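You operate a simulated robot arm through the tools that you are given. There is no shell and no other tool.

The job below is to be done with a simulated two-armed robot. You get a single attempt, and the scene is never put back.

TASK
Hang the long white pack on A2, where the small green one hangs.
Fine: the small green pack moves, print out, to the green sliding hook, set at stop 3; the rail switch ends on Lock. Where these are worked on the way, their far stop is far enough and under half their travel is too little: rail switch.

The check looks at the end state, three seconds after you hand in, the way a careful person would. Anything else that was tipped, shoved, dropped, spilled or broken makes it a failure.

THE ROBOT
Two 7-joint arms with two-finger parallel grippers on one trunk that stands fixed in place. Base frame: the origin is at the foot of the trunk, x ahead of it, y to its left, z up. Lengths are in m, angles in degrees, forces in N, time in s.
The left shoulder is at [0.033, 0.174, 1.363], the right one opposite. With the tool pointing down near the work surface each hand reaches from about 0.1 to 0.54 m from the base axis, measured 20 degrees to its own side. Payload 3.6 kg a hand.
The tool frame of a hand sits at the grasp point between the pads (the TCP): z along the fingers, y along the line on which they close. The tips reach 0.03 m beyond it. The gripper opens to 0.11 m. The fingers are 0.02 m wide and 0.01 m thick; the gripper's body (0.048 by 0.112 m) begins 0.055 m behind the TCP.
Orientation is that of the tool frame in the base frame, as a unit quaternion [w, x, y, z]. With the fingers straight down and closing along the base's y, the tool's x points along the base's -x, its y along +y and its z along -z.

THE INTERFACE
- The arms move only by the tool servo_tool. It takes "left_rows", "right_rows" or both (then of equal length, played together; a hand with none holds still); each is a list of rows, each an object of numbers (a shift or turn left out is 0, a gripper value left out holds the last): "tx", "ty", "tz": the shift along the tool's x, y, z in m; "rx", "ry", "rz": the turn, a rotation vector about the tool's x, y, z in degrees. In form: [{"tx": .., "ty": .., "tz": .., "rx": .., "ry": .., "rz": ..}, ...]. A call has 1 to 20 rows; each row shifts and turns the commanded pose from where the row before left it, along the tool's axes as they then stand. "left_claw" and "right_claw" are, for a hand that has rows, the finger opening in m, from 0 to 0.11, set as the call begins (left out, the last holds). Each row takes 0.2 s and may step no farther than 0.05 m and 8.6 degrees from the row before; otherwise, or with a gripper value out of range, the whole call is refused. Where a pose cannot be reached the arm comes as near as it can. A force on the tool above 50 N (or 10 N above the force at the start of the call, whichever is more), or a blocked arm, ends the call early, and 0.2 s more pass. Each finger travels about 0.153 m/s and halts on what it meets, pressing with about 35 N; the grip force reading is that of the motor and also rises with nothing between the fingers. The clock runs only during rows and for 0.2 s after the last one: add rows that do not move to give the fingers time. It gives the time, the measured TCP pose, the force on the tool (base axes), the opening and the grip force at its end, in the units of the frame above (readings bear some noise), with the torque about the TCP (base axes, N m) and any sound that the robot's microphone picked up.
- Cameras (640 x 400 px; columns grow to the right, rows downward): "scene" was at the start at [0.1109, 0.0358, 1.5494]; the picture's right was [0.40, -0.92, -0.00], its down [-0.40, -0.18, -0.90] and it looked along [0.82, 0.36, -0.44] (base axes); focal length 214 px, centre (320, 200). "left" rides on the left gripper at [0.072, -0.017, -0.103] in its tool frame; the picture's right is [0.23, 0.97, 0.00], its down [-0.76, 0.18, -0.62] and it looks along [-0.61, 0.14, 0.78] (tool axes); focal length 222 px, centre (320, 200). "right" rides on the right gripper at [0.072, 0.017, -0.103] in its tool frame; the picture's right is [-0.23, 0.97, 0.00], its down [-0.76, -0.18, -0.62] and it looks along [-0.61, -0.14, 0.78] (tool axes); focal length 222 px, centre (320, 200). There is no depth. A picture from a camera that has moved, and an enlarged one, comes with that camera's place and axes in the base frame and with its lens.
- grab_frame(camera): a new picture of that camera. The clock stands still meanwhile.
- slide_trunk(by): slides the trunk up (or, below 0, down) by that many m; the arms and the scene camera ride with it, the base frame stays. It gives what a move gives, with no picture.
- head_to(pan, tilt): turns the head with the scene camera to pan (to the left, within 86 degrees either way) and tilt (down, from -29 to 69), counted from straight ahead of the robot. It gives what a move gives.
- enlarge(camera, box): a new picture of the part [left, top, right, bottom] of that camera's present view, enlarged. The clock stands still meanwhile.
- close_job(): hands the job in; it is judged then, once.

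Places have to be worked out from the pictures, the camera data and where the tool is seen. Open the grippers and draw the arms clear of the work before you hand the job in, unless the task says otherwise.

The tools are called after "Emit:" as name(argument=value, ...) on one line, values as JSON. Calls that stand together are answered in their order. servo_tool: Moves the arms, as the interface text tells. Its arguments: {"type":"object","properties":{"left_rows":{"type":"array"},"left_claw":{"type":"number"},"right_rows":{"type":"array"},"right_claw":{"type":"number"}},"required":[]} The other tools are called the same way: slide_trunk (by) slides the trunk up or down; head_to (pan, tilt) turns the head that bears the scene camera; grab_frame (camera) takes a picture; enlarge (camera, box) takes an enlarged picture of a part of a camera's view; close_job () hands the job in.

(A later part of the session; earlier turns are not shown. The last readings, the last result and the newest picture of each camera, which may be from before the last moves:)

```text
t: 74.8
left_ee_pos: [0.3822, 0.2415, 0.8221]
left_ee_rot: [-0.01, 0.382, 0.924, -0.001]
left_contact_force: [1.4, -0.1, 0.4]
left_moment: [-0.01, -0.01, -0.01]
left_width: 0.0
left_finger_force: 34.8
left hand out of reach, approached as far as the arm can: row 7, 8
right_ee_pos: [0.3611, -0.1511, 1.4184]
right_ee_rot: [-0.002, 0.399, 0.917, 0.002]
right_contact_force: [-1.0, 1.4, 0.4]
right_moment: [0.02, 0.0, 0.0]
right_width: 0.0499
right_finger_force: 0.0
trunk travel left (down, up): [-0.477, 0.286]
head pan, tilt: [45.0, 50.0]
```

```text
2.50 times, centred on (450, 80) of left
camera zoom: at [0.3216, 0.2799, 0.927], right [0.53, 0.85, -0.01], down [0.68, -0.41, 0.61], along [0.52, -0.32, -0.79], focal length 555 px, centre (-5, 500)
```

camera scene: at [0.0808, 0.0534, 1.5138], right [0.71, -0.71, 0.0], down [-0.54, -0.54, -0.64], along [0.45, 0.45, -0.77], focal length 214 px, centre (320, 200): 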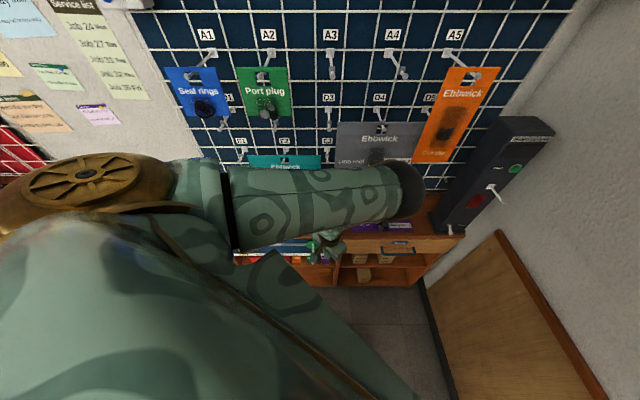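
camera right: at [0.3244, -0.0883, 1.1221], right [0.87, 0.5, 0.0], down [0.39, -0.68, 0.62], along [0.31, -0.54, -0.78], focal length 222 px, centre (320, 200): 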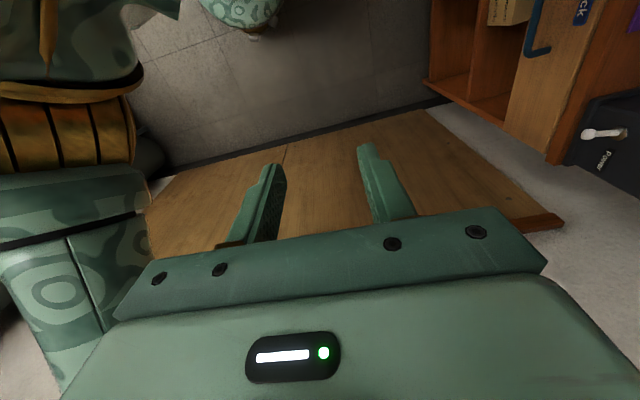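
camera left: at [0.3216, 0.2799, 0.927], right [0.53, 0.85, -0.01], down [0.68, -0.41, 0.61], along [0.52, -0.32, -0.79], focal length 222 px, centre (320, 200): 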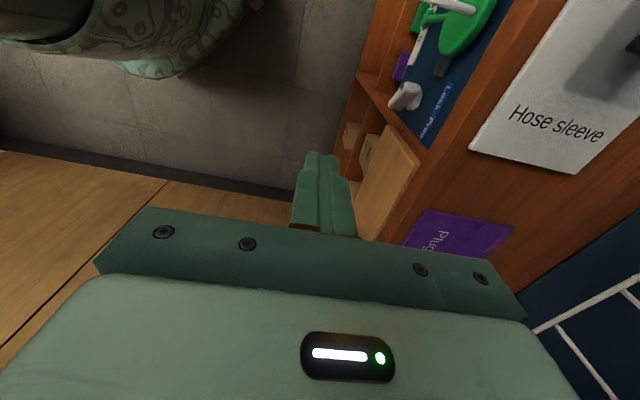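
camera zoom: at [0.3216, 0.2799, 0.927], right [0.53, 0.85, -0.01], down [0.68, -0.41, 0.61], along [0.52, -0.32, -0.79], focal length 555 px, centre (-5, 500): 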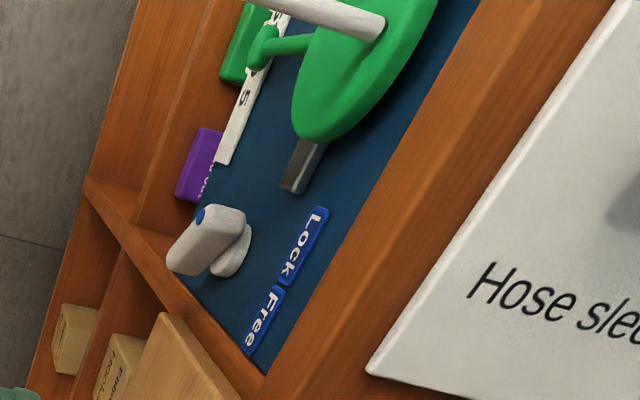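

The projection confirms the knob centre (n 0.54, u 0.0715, z 0.636) with the pointer ~145° (up-left). I move left of it, tilt the closed fingers 40° toward the panel while still clear.

Emit:
servo_tool(left_rows=[{"tx": 0.022, "ty": -0.01}, {"tx": 0.022, "ty": -0.01}, {"tx": 0.0205, "ty": -0.01}, {"rx": -8}, {"rx": -8}, {"rx": -8}, {"rx": -8}, {"rx": -8}, {}])

Emit:
grab_frame(camera="left")

```text
t: 76.8
left_ee_pos: [0.4027, 0.4405, 0.8093]
left_ee_rot: [0.114, 0.357, 0.874, 0.311]
left_contact_force: [0.1, 0.2, 0.1]
left_moment: [0.02, 0.0, 0.05]
left_width: 0.0
left_finger_force: 35.6
left hand out of reach, approached as far as the arm can: row 1, 3, 4, 5, 6, 7, 8
right_ee_pos: [0.3634, -0.1519, 1.4173]
right_ee_rot: [-0.002, 0.399, 0.917, 0.002]
right_contact_force: [-0.1, -0.4, -0.9]
right_moment: [-0.02, 0.03, -0.04]
right_width: 0.0499
right_finger_force: 0.0
trunk travel left (down, up): [-0.477, 0.286]
head pan, tilt: [45.0, 50.0]
```

```text
taken
camera left: at [0.2969, 0.4331, 0.8808], right [0.37, 0.7, 0.61], down [0.38, -0.72, 0.58], along [0.84, 0.02, -0.54], focal length 222 px, centre (320, 200)
```

left: 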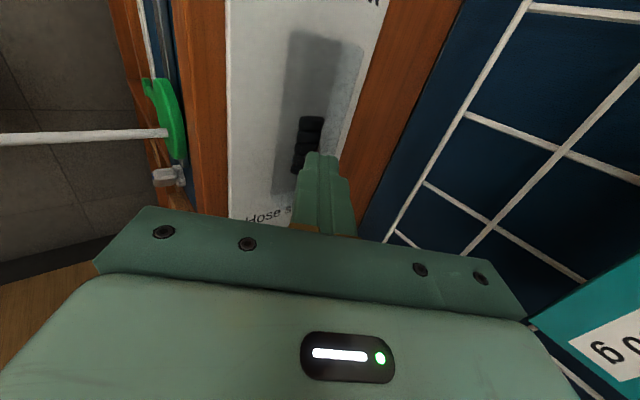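

The IK pushed the hand outward over the counter since that pose is out of reach; nothing touched. I undo the tilt while lifting.

Emit:
servo_tool(left_rows=[{"tz": -0.03}, {"rx": 8}, {"rx": 8}, {"rx": 8}, {"rx": 8}, {"rx": 8}, {}])

Emit:
grab_frame(camera="scene")

```text
t: 78.4
left_ee_pos: [0.3988, 0.4386, 0.8064]
left_ee_rot: [-0.01, 0.381, 0.924, -0.001]
left_contact_force: [-1.0, 0.0, -0.4]
left_moment: [0.0, -0.01, -0.01]
left_width: 0.0
left_finger_force: 34.5
left hand out of reach, approached as far as the arm can: row 1
right_ee_pos: [0.3629, -0.1521, 1.4187]
right_ee_rot: [0.0, 0.399, 0.917, 0.001]
right_contact_force: [-0.6, 0.7, -0.4]
right_moment: [0.03, -0.01, 0.01]
right_width: 0.0501
right_finger_force: 0.1
trunk travel left (down, up): [-0.477, 0.286]
head pan, tilt: [45.0, 50.0]
```

```text
taken
camera scene: at [0.081, 0.0527, 1.5138], right [0.71, -0.71, 0.0], down [-0.54, -0.54, -0.64], along [0.45, 0.46, -0.77], focal length 214 px, centre (320, 200)
```

scene: 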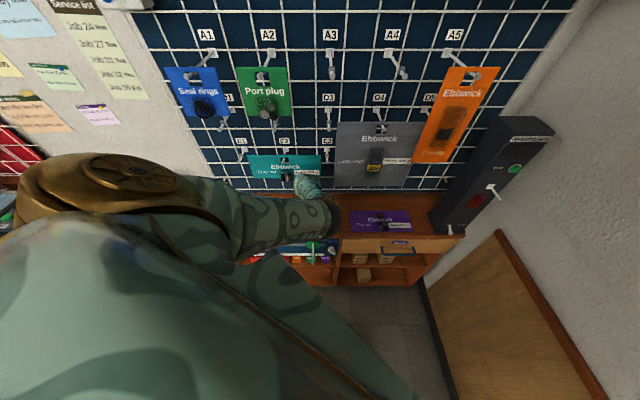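

The commanded pose was reset to the reached one; the hand is vertical again over the counter. I pull it straight back to n≈0.42, then shift right and go down in front of the shelf where the arm is extended.

Emit:
servo_tool(left_rows=[{"ty": -0.04}, {"ty": -0.045}, {"ty": -0.045}, {"ty": -0.04}, {}])

Emit:
servo_tool(left_rows=[{"tx": -0.025}, {"tx": -0.025}, {"tx": -0.025}, {"tz": 0.03}, {"tz": 0.03}, {"tz": 0.03}, {}])

Emit:
grab_frame(camera="left")

```text
t: 79.6
left_ee_pos: [0.278, 0.3214, 0.8074]
left_ee_rot: [-0.01, 0.382, 0.924, 0.001]
left_contact_force: [0.4, 0.4, -0.1]
left_moment: [0.0, 0.0, -0.03]
left_width: 0.0
left_finger_force: 35.2
right_ee_pos: [0.363, -0.1495, 1.4185]
right_ee_rot: [-0.001, 0.4, 0.917, 0.002]
right_contact_force: [0.0, 0.0, -0.5]
right_moment: [-0.04, 0.01, -0.02]
right_width: 0.0501
right_finger_force: 0.1
trunk travel left (down, up): [-0.477, 0.286]
head pan, tilt: [45.0, 50.0]
```

```text
t: 81.2
left_ee_pos: [0.3292, 0.2655, 0.7138]
left_ee_rot: [-0.01, 0.382, 0.924, 0.0]
left_contact_force: [0.2, 0.3, 0.5]
left_moment: [0.01, 0.01, 0.01]
left_width: 0.0
left_finger_force: 35.3
right_ee_pos: [0.363, -0.1525, 1.4188]
right_ee_rot: [-0.002, 0.4, 0.917, 0.002]
right_contact_force: [0.2, -0.1, -0.2]
right_moment: [0.01, 0.01, 0.0]
right_width: 0.0499
right_finger_force: 0.1
trunk travel left (down, up): [-0.477, 0.286]
head pan, tilt: [45.0, 50.0]
```

```text
taken
camera left: at [0.2675, 0.3053, 0.8193], right [0.53, 0.85, 0.0], down [0.68, -0.42, 0.61], along [0.52, -0.32, -0.79], focal length 222 px, centre (320, 200)
```

left: 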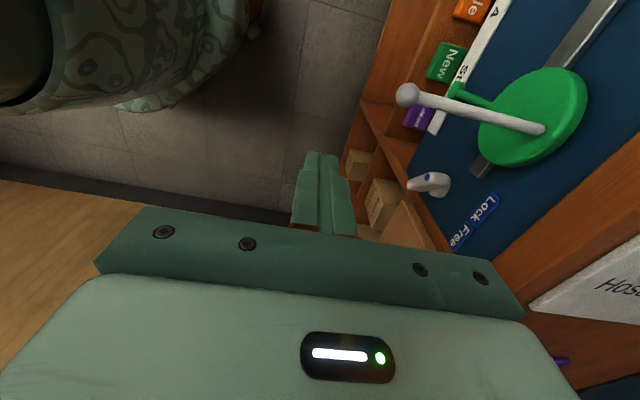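

No limit reported now; hand at n 0.42, u 0.045, z 0.714, with knob and peg visible. I tilt toward the panel in small steps.

Emit:
servo_tool(left_rows=[{"rx": -8}, {"rx": -8}, {}])

```text
t: 82.0
left_ee_pos: [0.3303, 0.2663, 0.7154]
left_ee_rot: [0.041, 0.38, 0.916, 0.117]
left_contact_force: [-0.4, -0.3, 1.1]
left_moment: [0.01, 0.04, -0.01]
left_width: 0.0
left_finger_force: 34.9
right_ee_pos: [0.3624, -0.1517, 1.4185]
right_ee_rot: [-0.001, 0.399, 0.917, 0.002]
right_contact_force: [-0.8, 0.0, 0.4]
right_moment: [-0.01, -0.04, -0.01]
right_width: 0.0501
right_finger_force: 0.0
trunk travel left (down, up): [-0.477, 0.286]
head pan, tilt: [45.0, 50.0]
```

Good; continuing the tilt to about 40°.

Emit:
servo_tool(left_rows=[{"rx": -8}, {"rx": -8}, {"rx": -8}, {}])

Emit:
grab_frame(camera="left")

```text
t: 82.7
left_ee_pos: [0.4446, 0.3035, 0.7323]
left_ee_rot: [0.148, 0.33, 0.889, 0.279]
left_contact_force: [-17.0, -13.8, -7.4]
left_moment: [-0.24, 0.33, -0.19]
left_width: 0.0
left_finger_force: 35.4
left hand out of reach, approached as far as the arm can: row 1, 2
right_ee_pos: [0.3623, -0.155, 1.4191]
right_ee_rot: [-0.002, 0.399, 0.917, 0.003]
right_contact_force: [-0.4, 0.1, -1.0]
right_moment: [0.06, 0.01, 0.03]
right_width: 0.0501
right_finger_force: 0.1
trunk travel left (down, up): [-0.477, 0.286]
head pan, tilt: [45.0, 50.0]
stopped in row 3 (left hand): the force on the tool passed its limit at 80 N (the readings are from after the stop); the commanded pose is now the measured one
```

```text
taken
camera left: at [0.336, 0.2997, 0.8006], right [0.32, 0.76, 0.56], down [0.37, -0.65, 0.66], along [0.87, -0.01, -0.49], focal length 222 px, centre (320, 200)
```

left: 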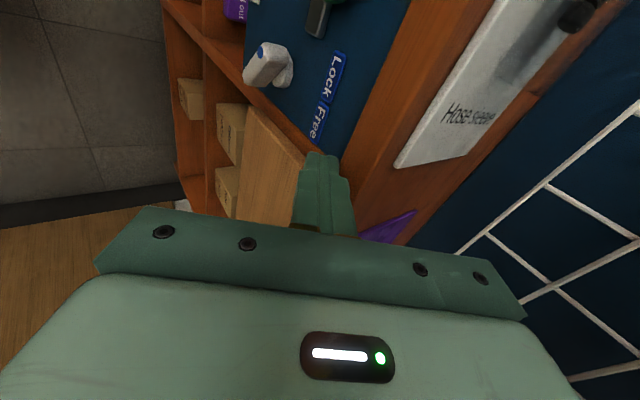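

It drifted outward again and touched the drawer front. I back off along the tool axis.

Emit:
servo_tool(left_rows=[{"tz": -0.02}, {}])

```text
t: 83.3
left_ee_pos: [0.4418, 0.3041, 0.7355]
left_ee_rot: [0.141, 0.323, 0.893, 0.281]
left_contact_force: [2.2, -9.7, -12.4]
left_moment: [-0.46, 0.28, -0.36]
left_width: 0.0
left_finger_force: 35.4
left hand out of reach, approached as far as the arm can: row 1
right_ee_pos: [0.3635, -0.1484, 1.4187]
right_ee_rot: [-0.001, 0.398, 0.917, 0.001]
right_contact_force: [-0.3, -0.4, 0.6]
right_moment: [0.0, -0.01, -0.01]
right_width: 0.05
right_finger_force: 0.0
trunk travel left (down, up): [-0.477, 0.286]
head pan, tilt: [45.0, 50.0]
stopped in row 2 (left hand): the force on the tool passed its limit at 51 N (the readings are from after the stop); the commanded pose is now the measured one
```

Still touching; I reduce the tilt while pulling back from the drawer front.

Emit:
servo_tool(left_rows=[{"rx": 8, "ty": -0.01, "tz": -0.01}, {"rx": 8, "ty": -0.015}, {"rx": 8, "ty": -0.015}, {}])

Emit:
grab_frame(camera="left")

Emit:
grab_frame(camera="scene")

```text
t: 84.3
left_ee_pos: [0.4139, 0.2728, 0.7267]
left_ee_rot: [0.069, 0.345, 0.932, 0.091]
left_contact_force: [0.7, 0.1, -0.1]
left_moment: [-0.01, 0.0, 0.02]
left_width: 0.0
left_finger_force: 35.0
right_ee_pos: [0.3626, -0.1507, 1.4185]
right_ee_rot: [-0.002, 0.398, 0.917, 0.002]
right_contact_force: [0.5, -0.2, 0.0]
right_moment: [0.02, -0.01, -0.02]
right_width: 0.0503
right_finger_force: 0.1
trunk travel left (down, up): [-0.477, 0.286]
head pan, tilt: [45.0, 50.0]
```

```text
taken
camera left: at [0.3295, 0.2945, 0.8192], right [0.44, 0.88, 0.2], down [0.57, -0.44, 0.7], along [0.7, -0.2, -0.69], focal length 222 px, centre (320, 200)
```

left: 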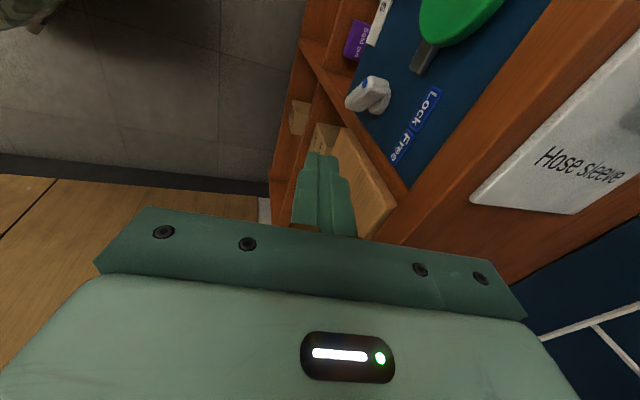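

```text
taken
camera scene: at [0.081, 0.0529, 1.5138], right [0.71, -0.71, 0.0], down [-0.54, -0.54, -0.64], along [0.45, 0.45, -0.77], focal length 214 px, centre (320, 200)
```

scene: 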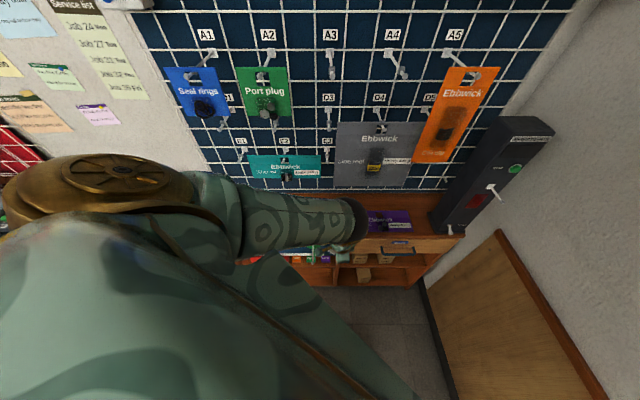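

Free again. New idea: with the gripper wide open, the wall-side finger alone reaches the knob with only ~13° tilt. I pull back to n≈0.43, u≈0.02, square up the orientation and open the fingers.

Emit:
servo_tool(left_rows=[{"ty": -0.028, "tx": 0.01}, {"ty": -0.028, "tx": 0.02}, {"tx": 0.025, "ry": 2.8, "rz": 4.7}, {"tx": 0.025}, {}])

Emit:
servo_tool(left_rows=[{}, {}, {}], left_claw=0.11)

Emit:
grab_frame(camera="left")

```text
t: 85.5
left_ee_pos: [0.3215, 0.2865, 0.7102]
left_ee_rot: [0.043, 0.381, 0.918, 0.104]
left_contact_force: [0.0, 0.4, 0.0]
left_moment: [0.02, -0.02, 0.02]
left_width: 0.0
left_finger_force: 34.5
right_ee_pos: [0.3628, -0.1497, 1.4184]
right_ee_rot: [-0.001, 0.399, 0.917, 0.003]
right_contact_force: [0.4, -0.1, -0.3]
right_moment: [-0.01, 0.0, 0.03]
right_width: 0.0502
right_finger_force: 0.0
trunk travel left (down, up): [-0.477, 0.286]
head pan, tilt: [45.0, 50.0]
```

```text
t: 86.3
left_ee_pos: [0.3208, 0.2864, 0.7101]
left_ee_rot: [0.043, 0.381, 0.918, 0.103]
left_contact_force: [0.5, 0.5, 0.9]
left_moment: [0.0, 0.02, -0.03]
left_width: 0.1099
left_finger_force: 0.0
right_ee_pos: [0.3607, -0.1501, 1.4187]
right_ee_rot: [-0.001, 0.398, 0.917, 0.001]
right_contact_force: [-0.1, 0.4, 0.5]
right_moment: [0.01, 0.01, 0.03]
right_width: 0.0504
right_finger_force: 0.1
trunk travel left (down, up): [-0.477, 0.286]
head pan, tilt: [45.0, 50.0]
```

```text
taken
camera left: at [0.2416, 0.3097, 0.8075], right [0.51, 0.83, 0.22], down [0.56, -0.51, 0.65], along [0.65, -0.21, -0.73], focal length 222 px, centre (320, 200)
```

left: 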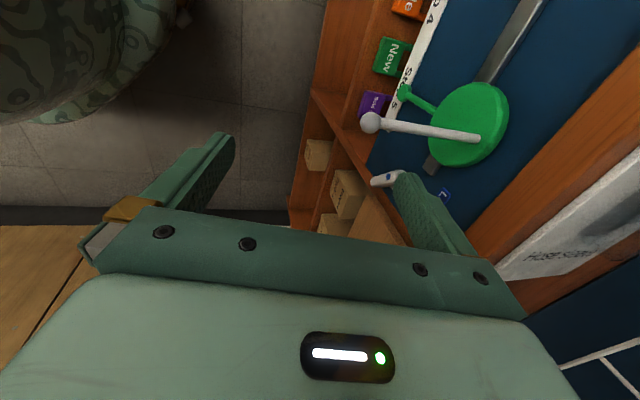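

Wall-side finger is just left of the knob. I go down 46 mm first, then advance 45 mm toward the panel in small steps.

Emit:
servo_tool(left_rows=[{"ty": -0.0052, "tz": 0.0224, "tx": -0.0055}, {"ty": -0.0052, "tz": 0.0224, "tx": -0.0055}, {}])

Emit:
servo_tool(left_rows=[{"ty": 0.0146, "tz": 0.0034}, {"ty": 0.0146, "tz": 0.0034}, {}])

Emit:
enlarge(camera="left", box=[320, 60, 560, 220])

```text
t: 87.1
left_ee_pos: [0.3281, 0.2769, 0.6628]
left_ee_rot: [0.043, 0.38, 0.918, 0.104]
left_contact_force: [0.5, 0.0, -0.1]
left_moment: [0.02, -0.02, -0.02]
left_width: 0.1101
left_finger_force: 0.0
right_ee_pos: [0.361, -0.1501, 1.4193]
right_ee_rot: [-0.001, 0.399, 0.917, 0.001]
right_contact_force: [0.6, -0.4, 0.2]
right_moment: [0.02, -0.02, -0.01]
right_width: 0.0501
right_finger_force: 0.0
trunk travel left (down, up): [-0.477, 0.286]
head pan, tilt: [45.0, 50.0]
```

```text
t: 87.9
left_ee_pos: [0.3512, 0.2976, 0.6643]
left_ee_rot: [0.043, 0.38, 0.918, 0.103]
left_contact_force: [-1.1, -1.7, 0.1]
left_moment: [0.01, 0.04, 0.03]
left_width: 0.11
left_finger_force: 0.0
right_ee_pos: [0.3611, -0.1511, 1.4187]
right_ee_rot: [-0.001, 0.399, 0.917, 0.001]
right_contact_force: [0.7, 0.0, -0.2]
right_moment: [0.03, 0.0, 0.01]
right_width: 0.0501
right_finger_force: 0.0
trunk travel left (down, up): [-0.477, 0.286]
head pan, tilt: [45.0, 50.0]
```

```text
2.50 times, centred on (440, 140) of left
camera zoom: at [0.2714, 0.3219, 0.7607], right [0.51, 0.83, 0.22], down [0.56, -0.51, 0.65], along [0.65, -0.21, -0.73], focal length 555 px, centre (20, 350)
```

zoom: 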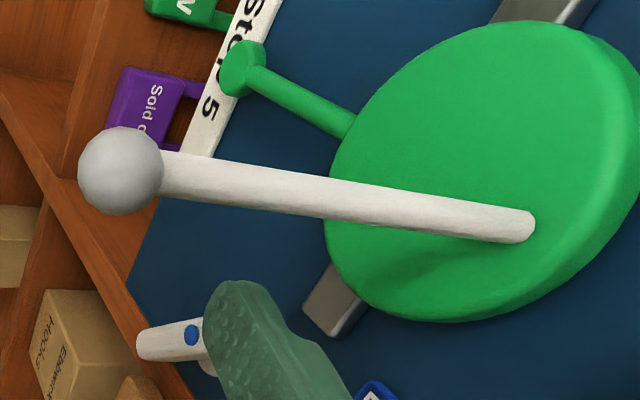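

The finger tip is slightly above and in front of the pointer end (blue dot at z≈0.639, n≈0.527). I go 12 mm lower and 12 mm deeper, then push right a bit.

Emit:
servo_tool(left_rows=[{"ty": 0.009, "tz": 0.0144}, {}])

Emit:
enlarge(camera="left", box=[320, 60, 560, 220])

```text
t: 88.5
left_ee_pos: [0.3527, 0.3052, 0.6518]
left_ee_rot: [0.043, 0.381, 0.918, 0.104]
left_contact_force: [-0.5, -0.2, -0.6]
left_moment: [0.01, 0.03, 0.02]
left_width: 0.11
left_finger_force: 0.1
left hand out of reach, approached as far as the arm can: row 1
right_ee_pos: [0.3633, -0.1499, 1.4181]
right_ee_rot: [-0.001, 0.398, 0.917, 0.003]
right_contact_force: [0.1, -0.3, 0.1]
right_moment: [-0.02, 0.01, 0.04]
right_width: 0.0501
right_finger_force: 0.0
trunk travel left (down, up): [-0.477, 0.286]
head pan, tilt: [45.0, 50.0]
```

```text
2.50 times, centred on (440, 140) of left
camera zoom: at [0.273, 0.3279, 0.748], right [0.51, 0.83, 0.22], down [0.56, -0.52, 0.65], along [0.65, -0.21, -0.73], focal length 555 px, centre (20, 350)
```

zoom: 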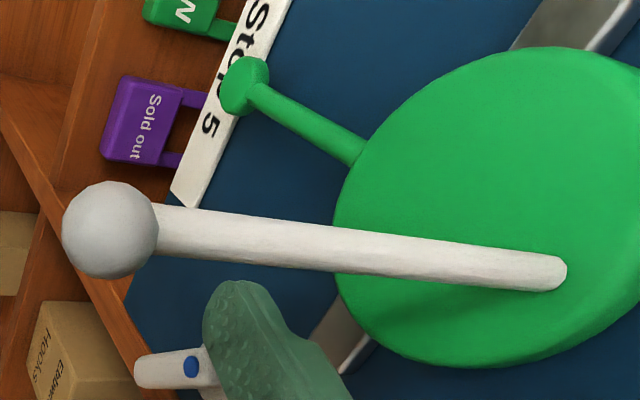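

The arm is at full extension here. I withdraw, raise the hand 60 mm and lower the trunk 60 mm to gain reach.

Emit:
servo_tool(left_rows=[{"ty": -0.0292, "tz": -0.0068}, {"ty": 0.0068, "tz": -0.0292}, {"ty": 0.0068, "tz": -0.0292}, {}])

Emit:
slide_trunk(by=-0.06)

Emit:
enlarge(camera="left", box=[320, 60, 560, 220])

```text
t: 89.5
left_ee_pos: [0.3323, 0.2829, 0.7108]
left_ee_rot: [0.042, 0.381, 0.918, 0.103]
left_contact_force: [-0.1, -0.8, -0.4]
left_moment: [0.03, 0.02, -0.01]
left_width: 0.1099
left_finger_force: 0.1
right_ee_pos: [0.3636, -0.1497, 1.4189]
right_ee_rot: [-0.001, 0.398, 0.917, 0.001]
right_contact_force: [-0.1, 0.0, 0.6]
right_moment: [0.02, -0.01, -0.02]
right_width: 0.0499
right_finger_force: 0.1
trunk travel left (down, up): [-0.477, 0.286]
head pan, tilt: [45.0, 50.0]
```

```text
t: 90.5
left_ee_pos: [0.33, 0.2838, 0.6511]
left_ee_rot: [0.043, 0.381, 0.918, 0.104]
left_contact_force: [0.0, -1.2, 1.0]
left_moment: [-0.02, 0.0, -0.03]
left_width: 0.1099
left_finger_force: 0.1
right_ee_pos: [0.3612, -0.1491, 1.359]
right_ee_rot: [-0.002, 0.399, 0.917, 0.001]
right_contact_force: [0.6, -0.8, 0.6]
right_moment: [0.0, 0.02, 0.0]
right_width: 0.0501
right_finger_force: 0.1
trunk travel left (down, up): [-0.417, 0.346]
head pan, tilt: [45.0, 50.0]
```

```text
2.50 times, centred on (440, 140) of left
camera zoom: at [0.2506, 0.3074, 0.749], right [0.51, 0.83, 0.22], down [0.56, -0.51, 0.65], along [0.65, -0.21, -0.73], focal length 555 px, centre (20, 350)
```

zoom: 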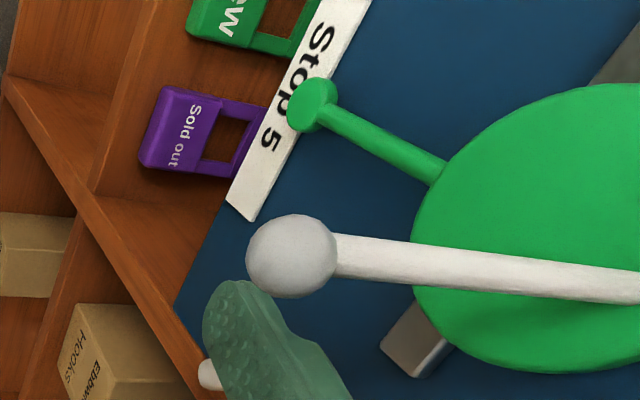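

Now advance toward the panel again (40 mm) at this height.

Emit:
servo_tool(left_rows=[{"ty": 0.0195, "tz": 0.0045, "tx": -0.001}, {"ty": 0.0195, "tz": 0.0045, "tx": -0.001}, {}])

Emit:
enlarge(camera="left", box=[320, 60, 560, 220])

```text
t: 91.3
left_ee_pos: [0.3606, 0.3117, 0.6507]
left_ee_rot: [0.043, 0.381, 0.918, 0.103]
left_contact_force: [-0.1, 0.2, -0.1]
left_moment: [-0.01, 0.0, 0.05]
left_width: 0.1101
left_finger_force: 0.1
right_ee_pos: [0.3605, -0.1501, 1.3583]
right_ee_rot: [-0.001, 0.399, 0.917, 0.002]
right_contact_force: [0.1, -0.7, -0.3]
right_moment: [0.0, -0.03, 0.01]
right_width: 0.05
right_finger_force: 0.0
trunk travel left (down, up): [-0.417, 0.346]
head pan, tilt: [45.0, 50.0]
```

```text
2.50 times, centred on (440, 140) of left
camera zoom: at [0.2809, 0.3346, 0.7483], right [0.51, 0.83, 0.22], down [0.56, -0.51, 0.65], along [0.65, -0.21, -0.73], focal length 555 px, centre (20, 350)
```

zoom: 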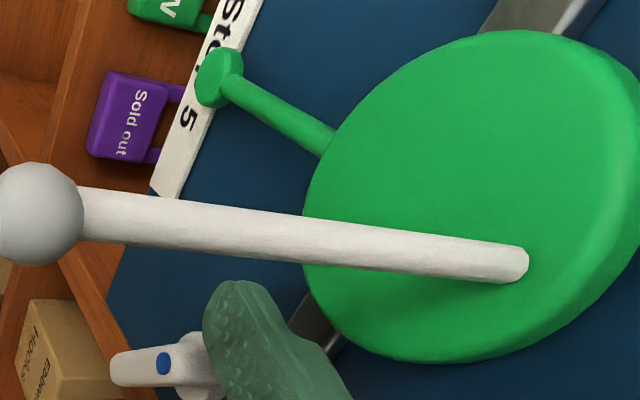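

Triangulated pointer dot: (n 0.531, u 0.060, z 0.635), hub z≈0.626; the finger tip is at n≈0.54, z≈0.635, left of it. I push right in small steps.

Emit:
servo_tool(left_rows=[{"tx": -0.006}, {"tx": -0.006}, {"tx": -0.004}, {}])

Emit:
enlarge(camera="left", box=[320, 60, 560, 220])

```text
t: 92.3
left_ee_pos: [0.3666, 0.3049, 0.6521]
left_ee_rot: [0.039, 0.378, 0.919, 0.108]
left_contact_force: [-29.9, 23.4, 23.8]
left_moment: [1.01, -0.48, 2.63]
left_width: 0.1098
left_finger_force: 0.1
right_ee_pos: [0.3578, -0.1495, 1.361]
right_ee_rot: [0.0, 0.399, 0.917, 0.003]
right_contact_force: [0.8, -0.4, 0.1]
right_moment: [0.01, 0.0, -0.01]
right_width: 0.0502
right_finger_force: 0.0
trunk travel left (down, up): [-0.417, 0.346]
head pan, tilt: [45.0, 50.0]
```

```text
2.50 times, centred on (440, 140) of left
camera zoom: at [0.2867, 0.327, 0.75], right [0.51, 0.83, 0.22], down [0.57, -0.52, 0.64], along [0.65, -0.2, -0.73], focal length 555 px, centre (20, 350)
```

zoom: 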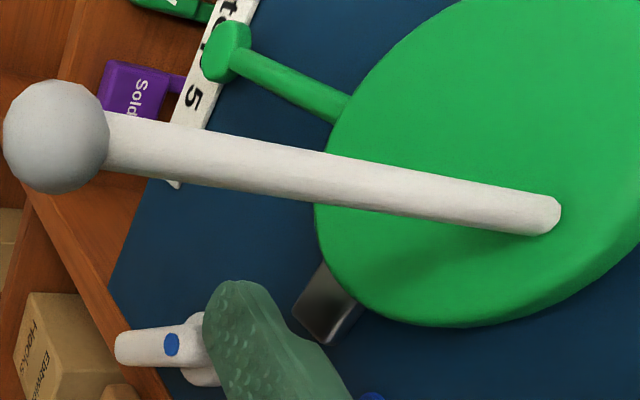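

Contact force (−u, +z) shows I'm pressing along the bar's axis at its end face. Better leverage: press the tail (right, lower end) down from above. I withdraw, go over to the knob's right side and look.

Emit:
servo_tool(left_rows=[{"tx": 0.012}, {"ty": -0.0292, "tz": -0.0068}, {"ty": 0.0068, "tz": -0.0292}, {"tx": -0.026}, {"tx": -0.026}, {}])

Emit:
servo_tool(left_rows=[{"ty": 0.0146, "tz": 0.0034}, {"ty": 0.0146, "tz": 0.0034}, {}])

Emit:
enlarge(camera="left", box=[320, 60, 560, 220])

```text
t: 93.7
left_ee_pos: [0.3775, 0.2498, 0.6819]
left_ee_rot: [0.043, 0.381, 0.918, 0.104]
left_contact_force: [-0.2, -0.3, -0.6]
left_moment: [0.04, -0.01, -0.02]
left_width: 0.1102
left_finger_force: 0.1
right_ee_pos: [0.3616, -0.1499, 1.3583]
right_ee_rot: [-0.001, 0.397, 0.918, 0.001]
right_contact_force: [-0.8, 0.3, 0.1]
right_moment: [-0.02, 0.0, 0.02]
right_width: 0.05
right_finger_force: 0.1
trunk travel left (down, up): [-0.417, 0.346]
head pan, tilt: [45.0, 50.0]
```

```text
t: 94.5
left_ee_pos: [0.3989, 0.2706, 0.6818]
left_ee_rot: [0.044, 0.381, 0.918, 0.103]
left_contact_force: [0.7, -0.3, 1.2]
left_moment: [0.0, 0.02, 0.02]
left_width: 0.11
left_finger_force: 0.1
right_ee_pos: [0.3619, -0.1516, 1.3583]
right_ee_rot: [-0.001, 0.399, 0.917, 0.003]
right_contact_force: [0.2, -0.9, -0.6]
right_moment: [0.01, -0.04, -0.04]
right_width: 0.0504
right_finger_force: 0.0
trunk travel left (down, up): [-0.417, 0.346]
head pan, tilt: [45.0, 50.0]
```

```text
2.50 times, centred on (440, 140) of left
camera zoom: at [0.3198, 0.2939, 0.7789], right [0.51, 0.83, 0.22], down [0.56, -0.51, 0.65], along [0.65, -0.21, -0.73], focal length 555 px, centre (20, 350)
```

zoom: 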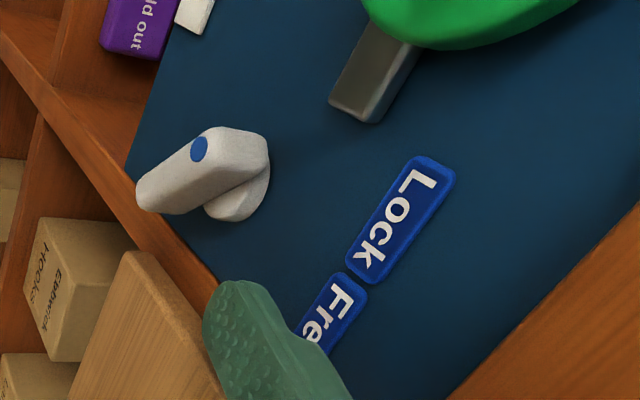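

Very clear: the bar lies at ~45° (tail lower right), half-length ≈0.023. I shift 9 mm right and lower the finger onto the tail's upper side.

Emit:
servo_tool(left_rows=[{"tx": -0.009}, {"ty": -0.0045, "tz": 0.0195}, {"ty": -0.0045, "tz": 0.0195}, {}])

Emit:
enlarge(camera="left", box=[320, 60, 560, 220])

```text
t: 95.5
left_ee_pos: [0.406, 0.2647, 0.6402]
left_ee_rot: [0.043, 0.381, 0.918, 0.103]
left_contact_force: [-0.1, 0.0, 0.0]
left_moment: [0.0, -0.01, -0.05]
left_width: 0.1101
left_finger_force: 0.1
right_ee_pos: [0.3623, -0.15, 1.3586]
right_ee_rot: [-0.002, 0.399, 0.917, 0.002]
right_contact_force: [0.9, -1.0, -0.4]
right_moment: [0.02, 0.01, -0.02]
right_width: 0.0503
right_finger_force: 0.2
trunk travel left (down, up): [-0.417, 0.346]
head pan, tilt: [45.0, 50.0]
```

```text
2.50 times, centred on (440, 140) of left
camera zoom: at [0.3261, 0.2885, 0.7377], right [0.51, 0.83, 0.22], down [0.56, -0.52, 0.65], along [0.65, -0.21, -0.73], focal length 555 px, centre (20, 350)
```

zoom: 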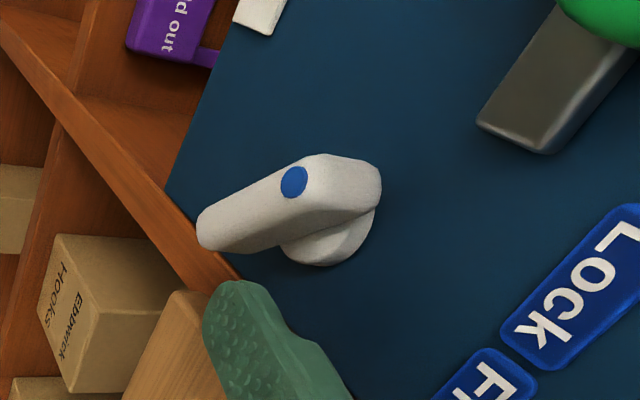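

Finger is right by the tail. I now press down and slightly left along the tail's arc.

Emit:
servo_tool(left_rows=[{"ty": -0.0014, "tz": 0.0058}, {"tx": 0.0026, "ty": -0.0007, "tz": 0.0035}, {"tx": 0.0026, "ty": -0.0007, "tz": 0.0035}, {}])

Emit:
enlarge(camera="left", box=[320, 60, 560, 220])

```text
t: 96.5
left_ee_pos: [0.403, 0.2686, 0.6271]
left_ee_rot: [0.044, 0.38, 0.918, 0.104]
left_contact_force: [4.3, -2.9, 0.9]
left_moment: [0.0, -0.07, -0.22]
left_width: 0.1101
left_finger_force: 0.1
right_ee_pos: [0.3627, -0.1501, 1.3574]
right_ee_rot: [-0.002, 0.399, 0.917, 0.001]
right_contact_force: [-0.3, 0.8, 0.6]
right_moment: [-0.02, 0.01, 0.0]
right_width: 0.0502
right_finger_force: 0.1
trunk travel left (down, up): [-0.417, 0.346]
head pan, tilt: [45.0, 50.0]
```

```text
2.50 times, centred on (440, 140) of left
camera zoom: at [0.3231, 0.2914, 0.7252], right [0.51, 0.83, 0.22], down [0.56, -0.52, 0.65], along [0.65, -0.21, -0.73], focal length 555 px, centre (20, 350)
```

zoom: 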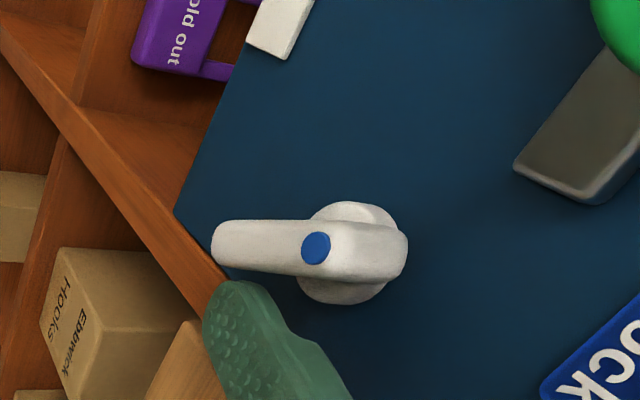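

It turns: the bar has rotated about 22° with only ~5 N. I continue along the arc.

Emit:
servo_tool(left_rows=[{"tx": 0.0028, "ty": -0.0007, "tz": 0.0035}, {"tx": 0.0028, "ty": -0.0007, "tz": 0.0035}, {"tx": 0.003, "ty": -0.0007, "tz": 0.003}, {}])

Emit:
enlarge(camera="left", box=[320, 60, 560, 220])

```text
t: 97.5
left_ee_pos: [0.3967, 0.2717, 0.619]
left_ee_rot: [0.044, 0.382, 0.917, 0.103]
left_contact_force: [11.0, -11.6, 7.1]
left_moment: [0.49, -0.2, -0.93]
left_width: 0.1099
left_finger_force: 0.0
right_ee_pos: [0.3622, -0.1518, 1.3573]
right_ee_rot: [-0.002, 0.399, 0.917, 0.002]
right_contact_force: [-0.3, -0.7, 0.2]
right_moment: [0.02, -0.02, -0.01]
right_width: 0.0501
right_finger_force: 0.2
trunk travel left (down, up): [-0.417, 0.346]
head pan, tilt: [45.0, 50.0]
```

```text
2.50 times, centred on (440, 140) of left
camera zoom: at [0.3179, 0.2957, 0.7156], right [0.52, 0.83, 0.22], down [0.56, -0.52, 0.65], along [0.65, -0.21, -0.73], focal length 555 px, centre (20, 350)
```

zoom: 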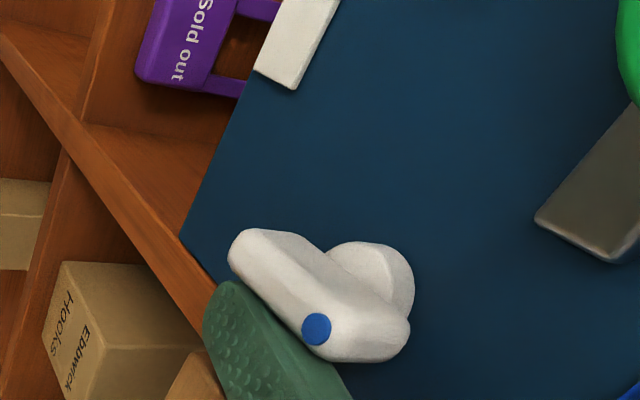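

The bar is almost vertical (≈95°). I withdraw upward, check that it stays, and go to its left side to push the pointer end on to the right.

Emit:
servo_tool(left_rows=[{"tx": -0.006}, {"ty": 0.0068, "tz": -0.0292}, {"ty": 0.0068, "tz": -0.0292}, {"tx": 0.026}, {"tx": 0.026}, {}])

Emit:
enlarge(camera="left", box=[320, 60, 560, 220])

```text
t: 98.9
left_ee_pos: [0.363, 0.3092, 0.6771]
left_ee_rot: [0.043, 0.381, 0.918, 0.103]
left_contact_force: [0.5, 0.1, -0.2]
left_moment: [-0.03, -0.01, 0.02]
left_width: 0.1104
left_finger_force: 0.0
right_ee_pos: [0.3632, -0.1491, 1.3587]
right_ee_rot: [-0.001, 0.398, 0.918, 0.002]
right_contact_force: [0.1, 0.7, 0.8]
right_moment: [-0.02, 0.0, 0.0]
right_width: 0.0498
right_finger_force: 0.1
trunk travel left (down, up): [-0.417, 0.346]
head pan, tilt: [45.0, 50.0]
```

```text
2.50 times, centred on (440, 140) of left
camera zoom: at [0.2844, 0.3315, 0.7755], right [0.51, 0.83, 0.22], down [0.56, -0.51, 0.65], along [0.65, -0.21, -0.73], focal length 555 px, centre (20, 350)
```

zoom: 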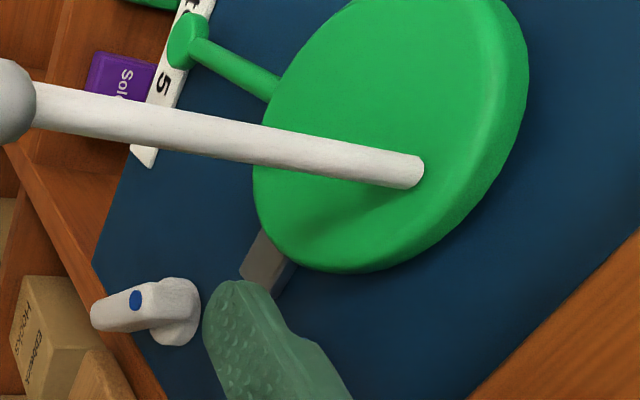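

It sprang back to Lock, so it's bistable and must be carried past the middle in one go. I'll push the pointer's lowest-left corner from the left, low at first, then rise while pushing right.

Emit:
servo_tool(left_rows=[{"tx": 0.006}, {"ty": -0.004, "tz": 0.0173}, {"ty": -0.004, "tz": 0.0173}, {}])

Emit:
servo_tool(left_rows=[{"tx": -0.008}, {"tx": -0.005, "ty": 0.0009, "tz": -0.0039}, {"tx": -0.005, "ty": 0.0011, "tz": -0.0049}, {"tx": -0.005, "ty": 0.0011, "tz": -0.0049}])

Emit:
enlarge(camera="left", box=[320, 60, 560, 220])

```text
t: 99.9
left_ee_pos: [0.3594, 0.3134, 0.6425]
left_ee_rot: [0.044, 0.381, 0.918, 0.103]
left_contact_force: [-0.9, -0.2, -0.6]
left_moment: [0.0, 0.01, -0.02]
left_width: 0.1098
left_finger_force: 0.1
right_ee_pos: [0.3634, -0.1495, 1.3574]
right_ee_rot: [-0.002, 0.398, 0.918, 0.001]
right_contact_force: [0.7, 0.4, 0.1]
right_moment: [0.0, -0.01, 0.0]
right_width: 0.0501
right_finger_force: 0.0
trunk travel left (down, up): [-0.417, 0.346]
head pan, tilt: [45.0, 50.0]
```

```text
t: 100.9
left_ee_pos: [0.3772, 0.2952, 0.6567]
left_ee_rot: [0.044, 0.381, 0.918, 0.103]
left_contact_force: [0.2, 0.6, -0.9]
left_moment: [-0.01, 0.0, 0.03]
left_width: 0.1099
left_finger_force: 0.0
right_ee_pos: [0.362, -0.1505, 1.3579]
right_ee_rot: [-0.001, 0.399, 0.917, 0.002]
right_contact_force: [-0.5, -0.5, 0.6]
right_moment: [-0.02, -0.02, -0.02]
right_width: 0.0499
right_finger_force: 0.0
trunk travel left (down, up): [-0.417, 0.346]
head pan, tilt: [45.0, 50.0]
```

```text
2.50 times, centred on (440, 140) of left
camera zoom: at [0.2974, 0.3182, 0.7539], right [0.51, 0.83, 0.22], down [0.56, -0.51, 0.65], along [0.65, -0.21, -0.73], focal length 555 px, centre (20, 350)
```

zoom: 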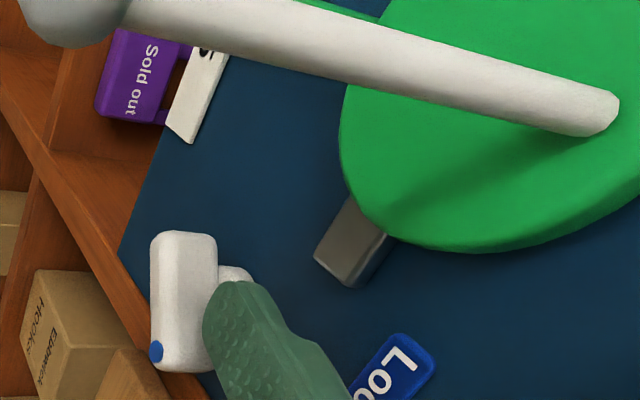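

The pointer snapped to ~45° on the right: the switch is on Free. I withdraw the finger and go to the right side of the green peg.

Emit:
servo_tool(left_rows=[{"tx": 0.004}, {"ty": -0.0195, "tz": -0.0045}, {"ty": -0.0195, "tz": -0.0045}, {"ty": 0.0045, "tz": -0.0185}, {"tx": 0.017}, {"tx": 0.017}, {}])

Emit:
servo_tool(left_rows=[{"ty": 0.0146, "tz": 0.0034}, {"ty": 0.0146, "tz": 0.0034}, {}])

Emit:
grab_frame(camera="left")

```text
t: 102.5
left_ee_pos: [0.3201, 0.2946, 0.6768]
left_ee_rot: [0.044, 0.381, 0.918, 0.103]
left_contact_force: [-0.2, -0.2, -0.1]
left_moment: [0.01, -0.01, 0.0]
left_width: 0.1099
left_finger_force: 0.1
right_ee_pos: [0.3626, -0.1504, 1.3578]
right_ee_rot: [-0.001, 0.399, 0.917, 0.001]
right_contact_force: [1.4, 0.3, 0.5]
right_moment: [0.0, 0.02, 0.02]
right_width: 0.0501
right_finger_force: 0.1
trunk travel left (down, up): [-0.417, 0.346]
head pan, tilt: [45.0, 50.0]
```

```text
t: 103.3
left_ee_pos: [0.3415, 0.3143, 0.6759]
left_ee_rot: [0.044, 0.381, 0.918, 0.103]
left_contact_force: [0.3, 0.7, -0.6]
left_moment: [0.01, 0.0, 0.02]
left_width: 0.11
left_finger_force: 0.0
right_ee_pos: [0.3617, -0.151, 1.3567]
right_ee_rot: [-0.001, 0.399, 0.917, 0.001]
right_contact_force: [-0.1, 0.7, 0.0]
right_moment: [0.02, 0.04, 0.01]
right_width: 0.0501
right_finger_force: 0.2
trunk travel left (down, up): [-0.417, 0.346]
head pan, tilt: [45.0, 50.0]
```

```text
taken
camera left: at [0.2622, 0.3378, 0.7732], right [0.51, 0.83, 0.22], down [0.56, -0.51, 0.65], along [0.65, -0.21, -0.73], focal length 222 px, centre (320, 200)
```

left: 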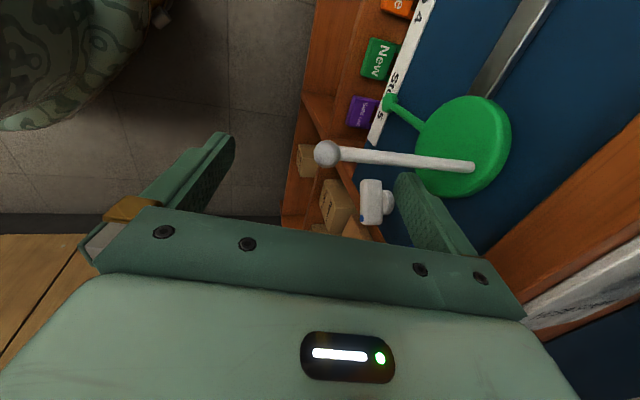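

Positioned right of the peg. I push left in 20 mm steps and check the motion and force.

Emit:
servo_tool(left_rows=[{"tx": 0.015}, {"tx": 0.015}, {"tx": 0.02}, {"tx": 0.02}, {}])

Emit:
grab_frame(camera="left")

```text
t: 104.5
left_ee_pos: [0.2921, 0.364, 0.6753]
left_ee_rot: [0.043, 0.38, 0.918, 0.103]
left_contact_force: [-0.3, -0.2, -0.7]
left_moment: [0.0, 0.01, -0.01]
left_width: 0.11
left_finger_force: 0.1
right_ee_pos: [0.3628, -0.1502, 1.3586]
right_ee_rot: [-0.001, 0.398, 0.917, 0.002]
right_contact_force: [-0.2, -0.6, -0.1]
right_moment: [0.0, -0.01, -0.02]
right_width: 0.0502
right_finger_force: 0.1
trunk travel left (down, up): [-0.417, 0.346]
head pan, tilt: [45.0, 50.0]
```

```text
taken
camera left: at [0.2122, 0.3873, 0.7733], right [0.51, 0.83, 0.22], down [0.56, -0.51, 0.65], along [0.65, -0.21, -0.73], focal length 222 px, centre (320, 200)
```

left: 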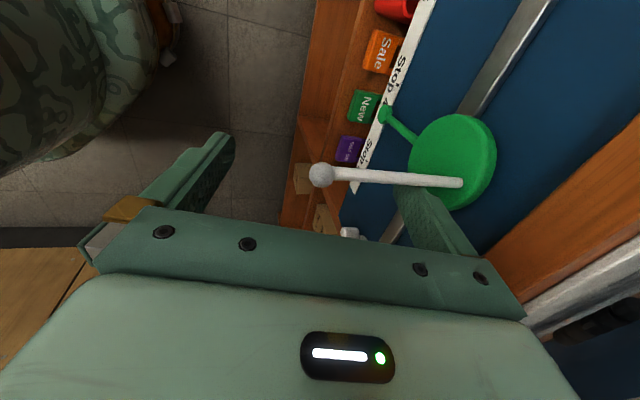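

The hook slides freely with no notable force. I continue toward stop 3.

Emit:
servo_tool(left_rows=[{"tx": 0.02}, {"tx": 0.02}, {"tx": 0.02}, {"tx": 0.02}, {}])

Emit:
grab_frame(camera="left")

Emit:
enlarge(camera="left", box=[300, 20, 520, 180])

```text
t: 105.7
left_ee_pos: [0.2476, 0.4342, 0.6849]
left_ee_rot: [0.051, 0.371, 0.92, 0.116]
left_contact_force: [-16.6, -18.7, -11.5]
left_moment: [-0.71, 0.81, -0.17]
left_width: 0.0965
left_finger_force: 0.0
right_ee_pos: [0.3614, -0.1516, 1.3585]
right_ee_rot: [-0.001, 0.398, 0.917, 0.003]
right_contact_force: [-0.1, 0.1, 1.2]
right_moment: [0.01, 0.0, 0.01]
right_width: 0.0503
right_finger_force: 0.0
trunk travel left (down, up): [-0.417, 0.346]
head pan, tilt: [45.0, 50.0]
```

```text
taken
camera left: at [0.1652, 0.4545, 0.7802], right [0.49, 0.84, 0.24], down [0.56, -0.51, 0.65], along [0.67, -0.18, -0.72], focal length 222 px, centre (320, 200)
```

left: 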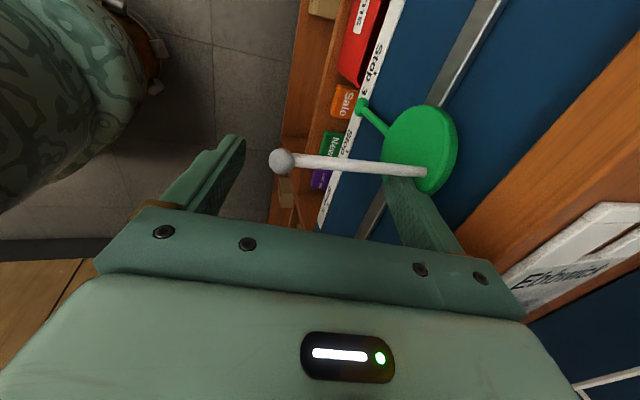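

```text
2.50 times, centred on (410, 100) of left
camera zoom: at [0.1652, 0.4545, 0.7802], right [0.49, 0.84, 0.24], down [0.56, -0.51, 0.65], along [0.67, -0.18, -0.72], focal length 555 px, centre (95, 450)
```

zoom: 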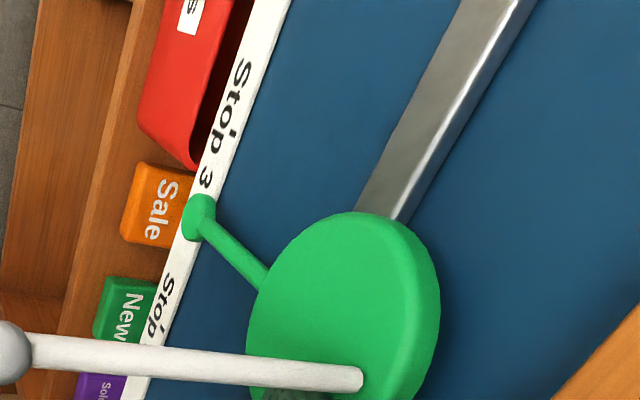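

The wall-side finger is now pressing on the disc (hand drifted toward the panel). I ease back from the panel and re-check.

Emit:
servo_tool(left_rows=[{"ty": -0.01, "tz": -0.0023}, {"ty": -0.01, "tz": -0.0023}, {}])

Emit:
enlarge(camera="left", box=[300, 20, 520, 180])

Emit:
grab_frame(camera="scene")

```text
t: 106.2
left_ee_pos: [0.2437, 0.4438, 0.6893]
left_ee_rot: [0.053, 0.36, 0.923, 0.123]
left_contact_force: [-27.1, -27.0, -25.9]
left_moment: [-1.41, 1.59, -0.16]
left_width: 0.0887
left_finger_force: 0.1
right_ee_pos: [0.3603, -0.1498, 1.3587]
right_ee_rot: [-0.002, 0.398, 0.917, 0.002]
right_contact_force: [1.4, -0.2, -0.5]
right_moment: [-0.01, -0.01, 0.01]
right_width: 0.0502
right_finger_force: 0.0
trunk travel left (down, up): [-0.417, 0.346]
head pan, tilt: [45.0, 50.0]
stopped in row 2 (left hand): the force on the tool passed its limit at 54 N (the readings are from after the stop); the commanded pose is now the measured one
```

```text
2.50 times, centred on (410, 100) of left
camera zoom: at [0.16, 0.4608, 0.7838], right [0.47, 0.85, 0.26], down [0.56, -0.51, 0.65], along [0.68, -0.16, -0.71], focal length 555 px, centre (95, 450)
```

zoom: 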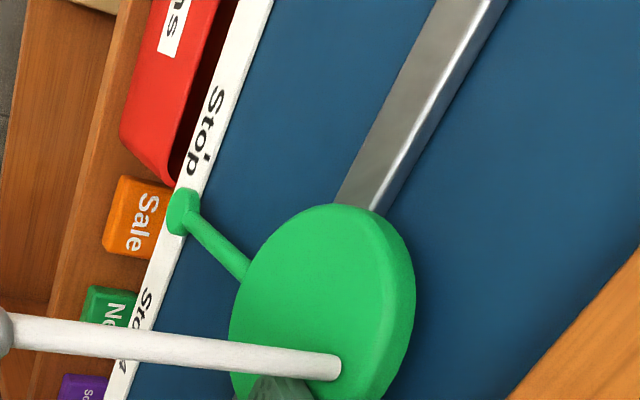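

```text
taken
camera scene: at [0.0918, 0.0527, 1.4533], right [0.71, -0.71, 0.0], down [-0.54, -0.54, -0.64], along [0.45, 0.46, -0.77], focal length 214 px, centre (320, 200)
```

scene: 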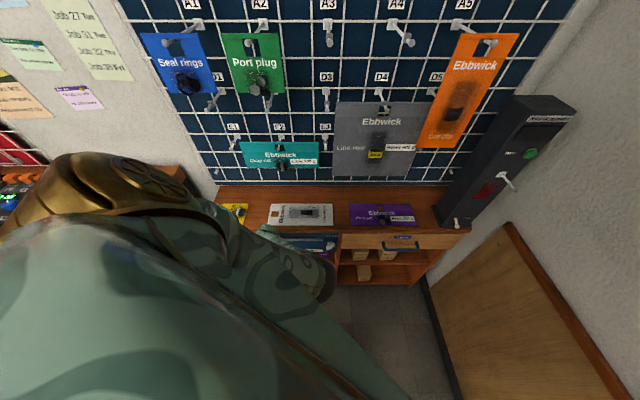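

Commanding back makes it worse — likely the elbow is against the trunk in this posture. I reverse the last sideways motion to free it.

Emit:
servo_tool(left_rows=[{"tx": -0.02}, {"tx": -0.02}, {}])

Emit:
grab_frame(camera="left")

```text
t: 106.5
left_ee_pos: [0.243, 0.4427, 0.689]
left_ee_rot: [0.048, 0.356, 0.925, 0.122]
left_contact_force: [-28.2, -30.4, -10.8]
left_moment: [-0.86, 0.91, -0.19]
left_width: 0.0885
left_finger_force: 0.1
right_ee_pos: [0.3599, -0.152, 1.3591]
right_ee_rot: [-0.001, 0.398, 0.917, 0.002]
right_contact_force: [-0.4, -1.1, 0.0]
right_moment: [-0.02, 0.02, -0.01]
right_width: 0.0502
right_finger_force: 0.0
trunk travel left (down, up): [-0.417, 0.346]
head pan, tilt: [45.0, 50.0]
stopped in row 1 (left hand): the force on the tool passed its limit at 60 N (the readings are from after the stop); the commanded pose is now the measured one
```

```text
taken
camera left: at [0.1609, 0.4593, 0.7851], right [0.46, 0.85, 0.26], down [0.57, -0.5, 0.65], along [0.68, -0.15, -0.72], focal length 222 px, centre (320, 200)
```

left: 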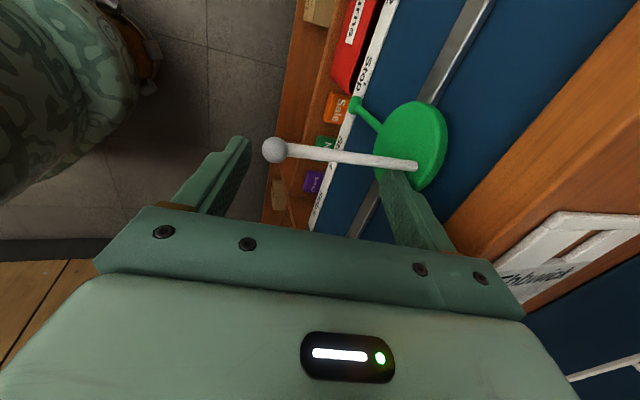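

The wall finger is jammed against the disc; I relieve it by closing the gripper partly, which pulls that finger away from the panel.

Emit:
servo_tool(left_rows=[{}, {}], left_claw=0.05)

Emit:
grab_frame(camera="left")

```text
t: 107.1
left_ee_pos: [0.2491, 0.4463, 0.6912]
left_ee_rot: [0.051, 0.356, 0.924, 0.128]
left_contact_force: [0.5, -0.4, 0.3]
left_moment: [-0.01, -0.02, 0.03]
left_width: 0.0499
left_finger_force: 0.0
right_ee_pos: [0.3623, -0.1499, 1.3596]
right_ee_rot: [-0.001, 0.399, 0.917, 0.002]
right_contact_force: [0.8, -0.1, 0.2]
right_moment: [0.0, 0.04, -0.03]
right_width: 0.05
right_finger_force: 0.1
trunk travel left (down, up): [-0.417, 0.346]
head pan, tilt: [45.0, 50.0]
```

```text
taken
camera left: at [0.1662, 0.4629, 0.7864], right [0.46, 0.85, 0.27], down [0.56, -0.51, 0.65], along [0.69, -0.15, -0.71], focal length 222 px, centre (320, 200)
```

left: 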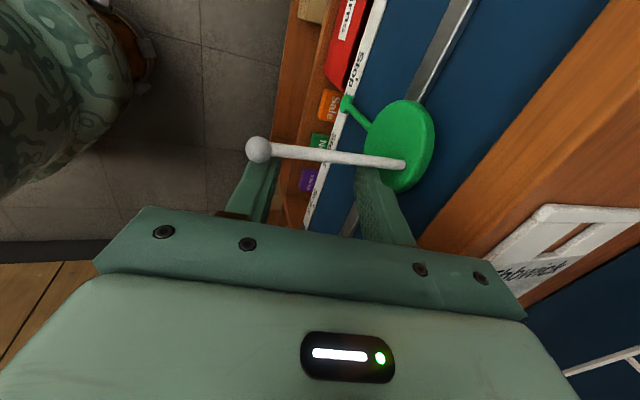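

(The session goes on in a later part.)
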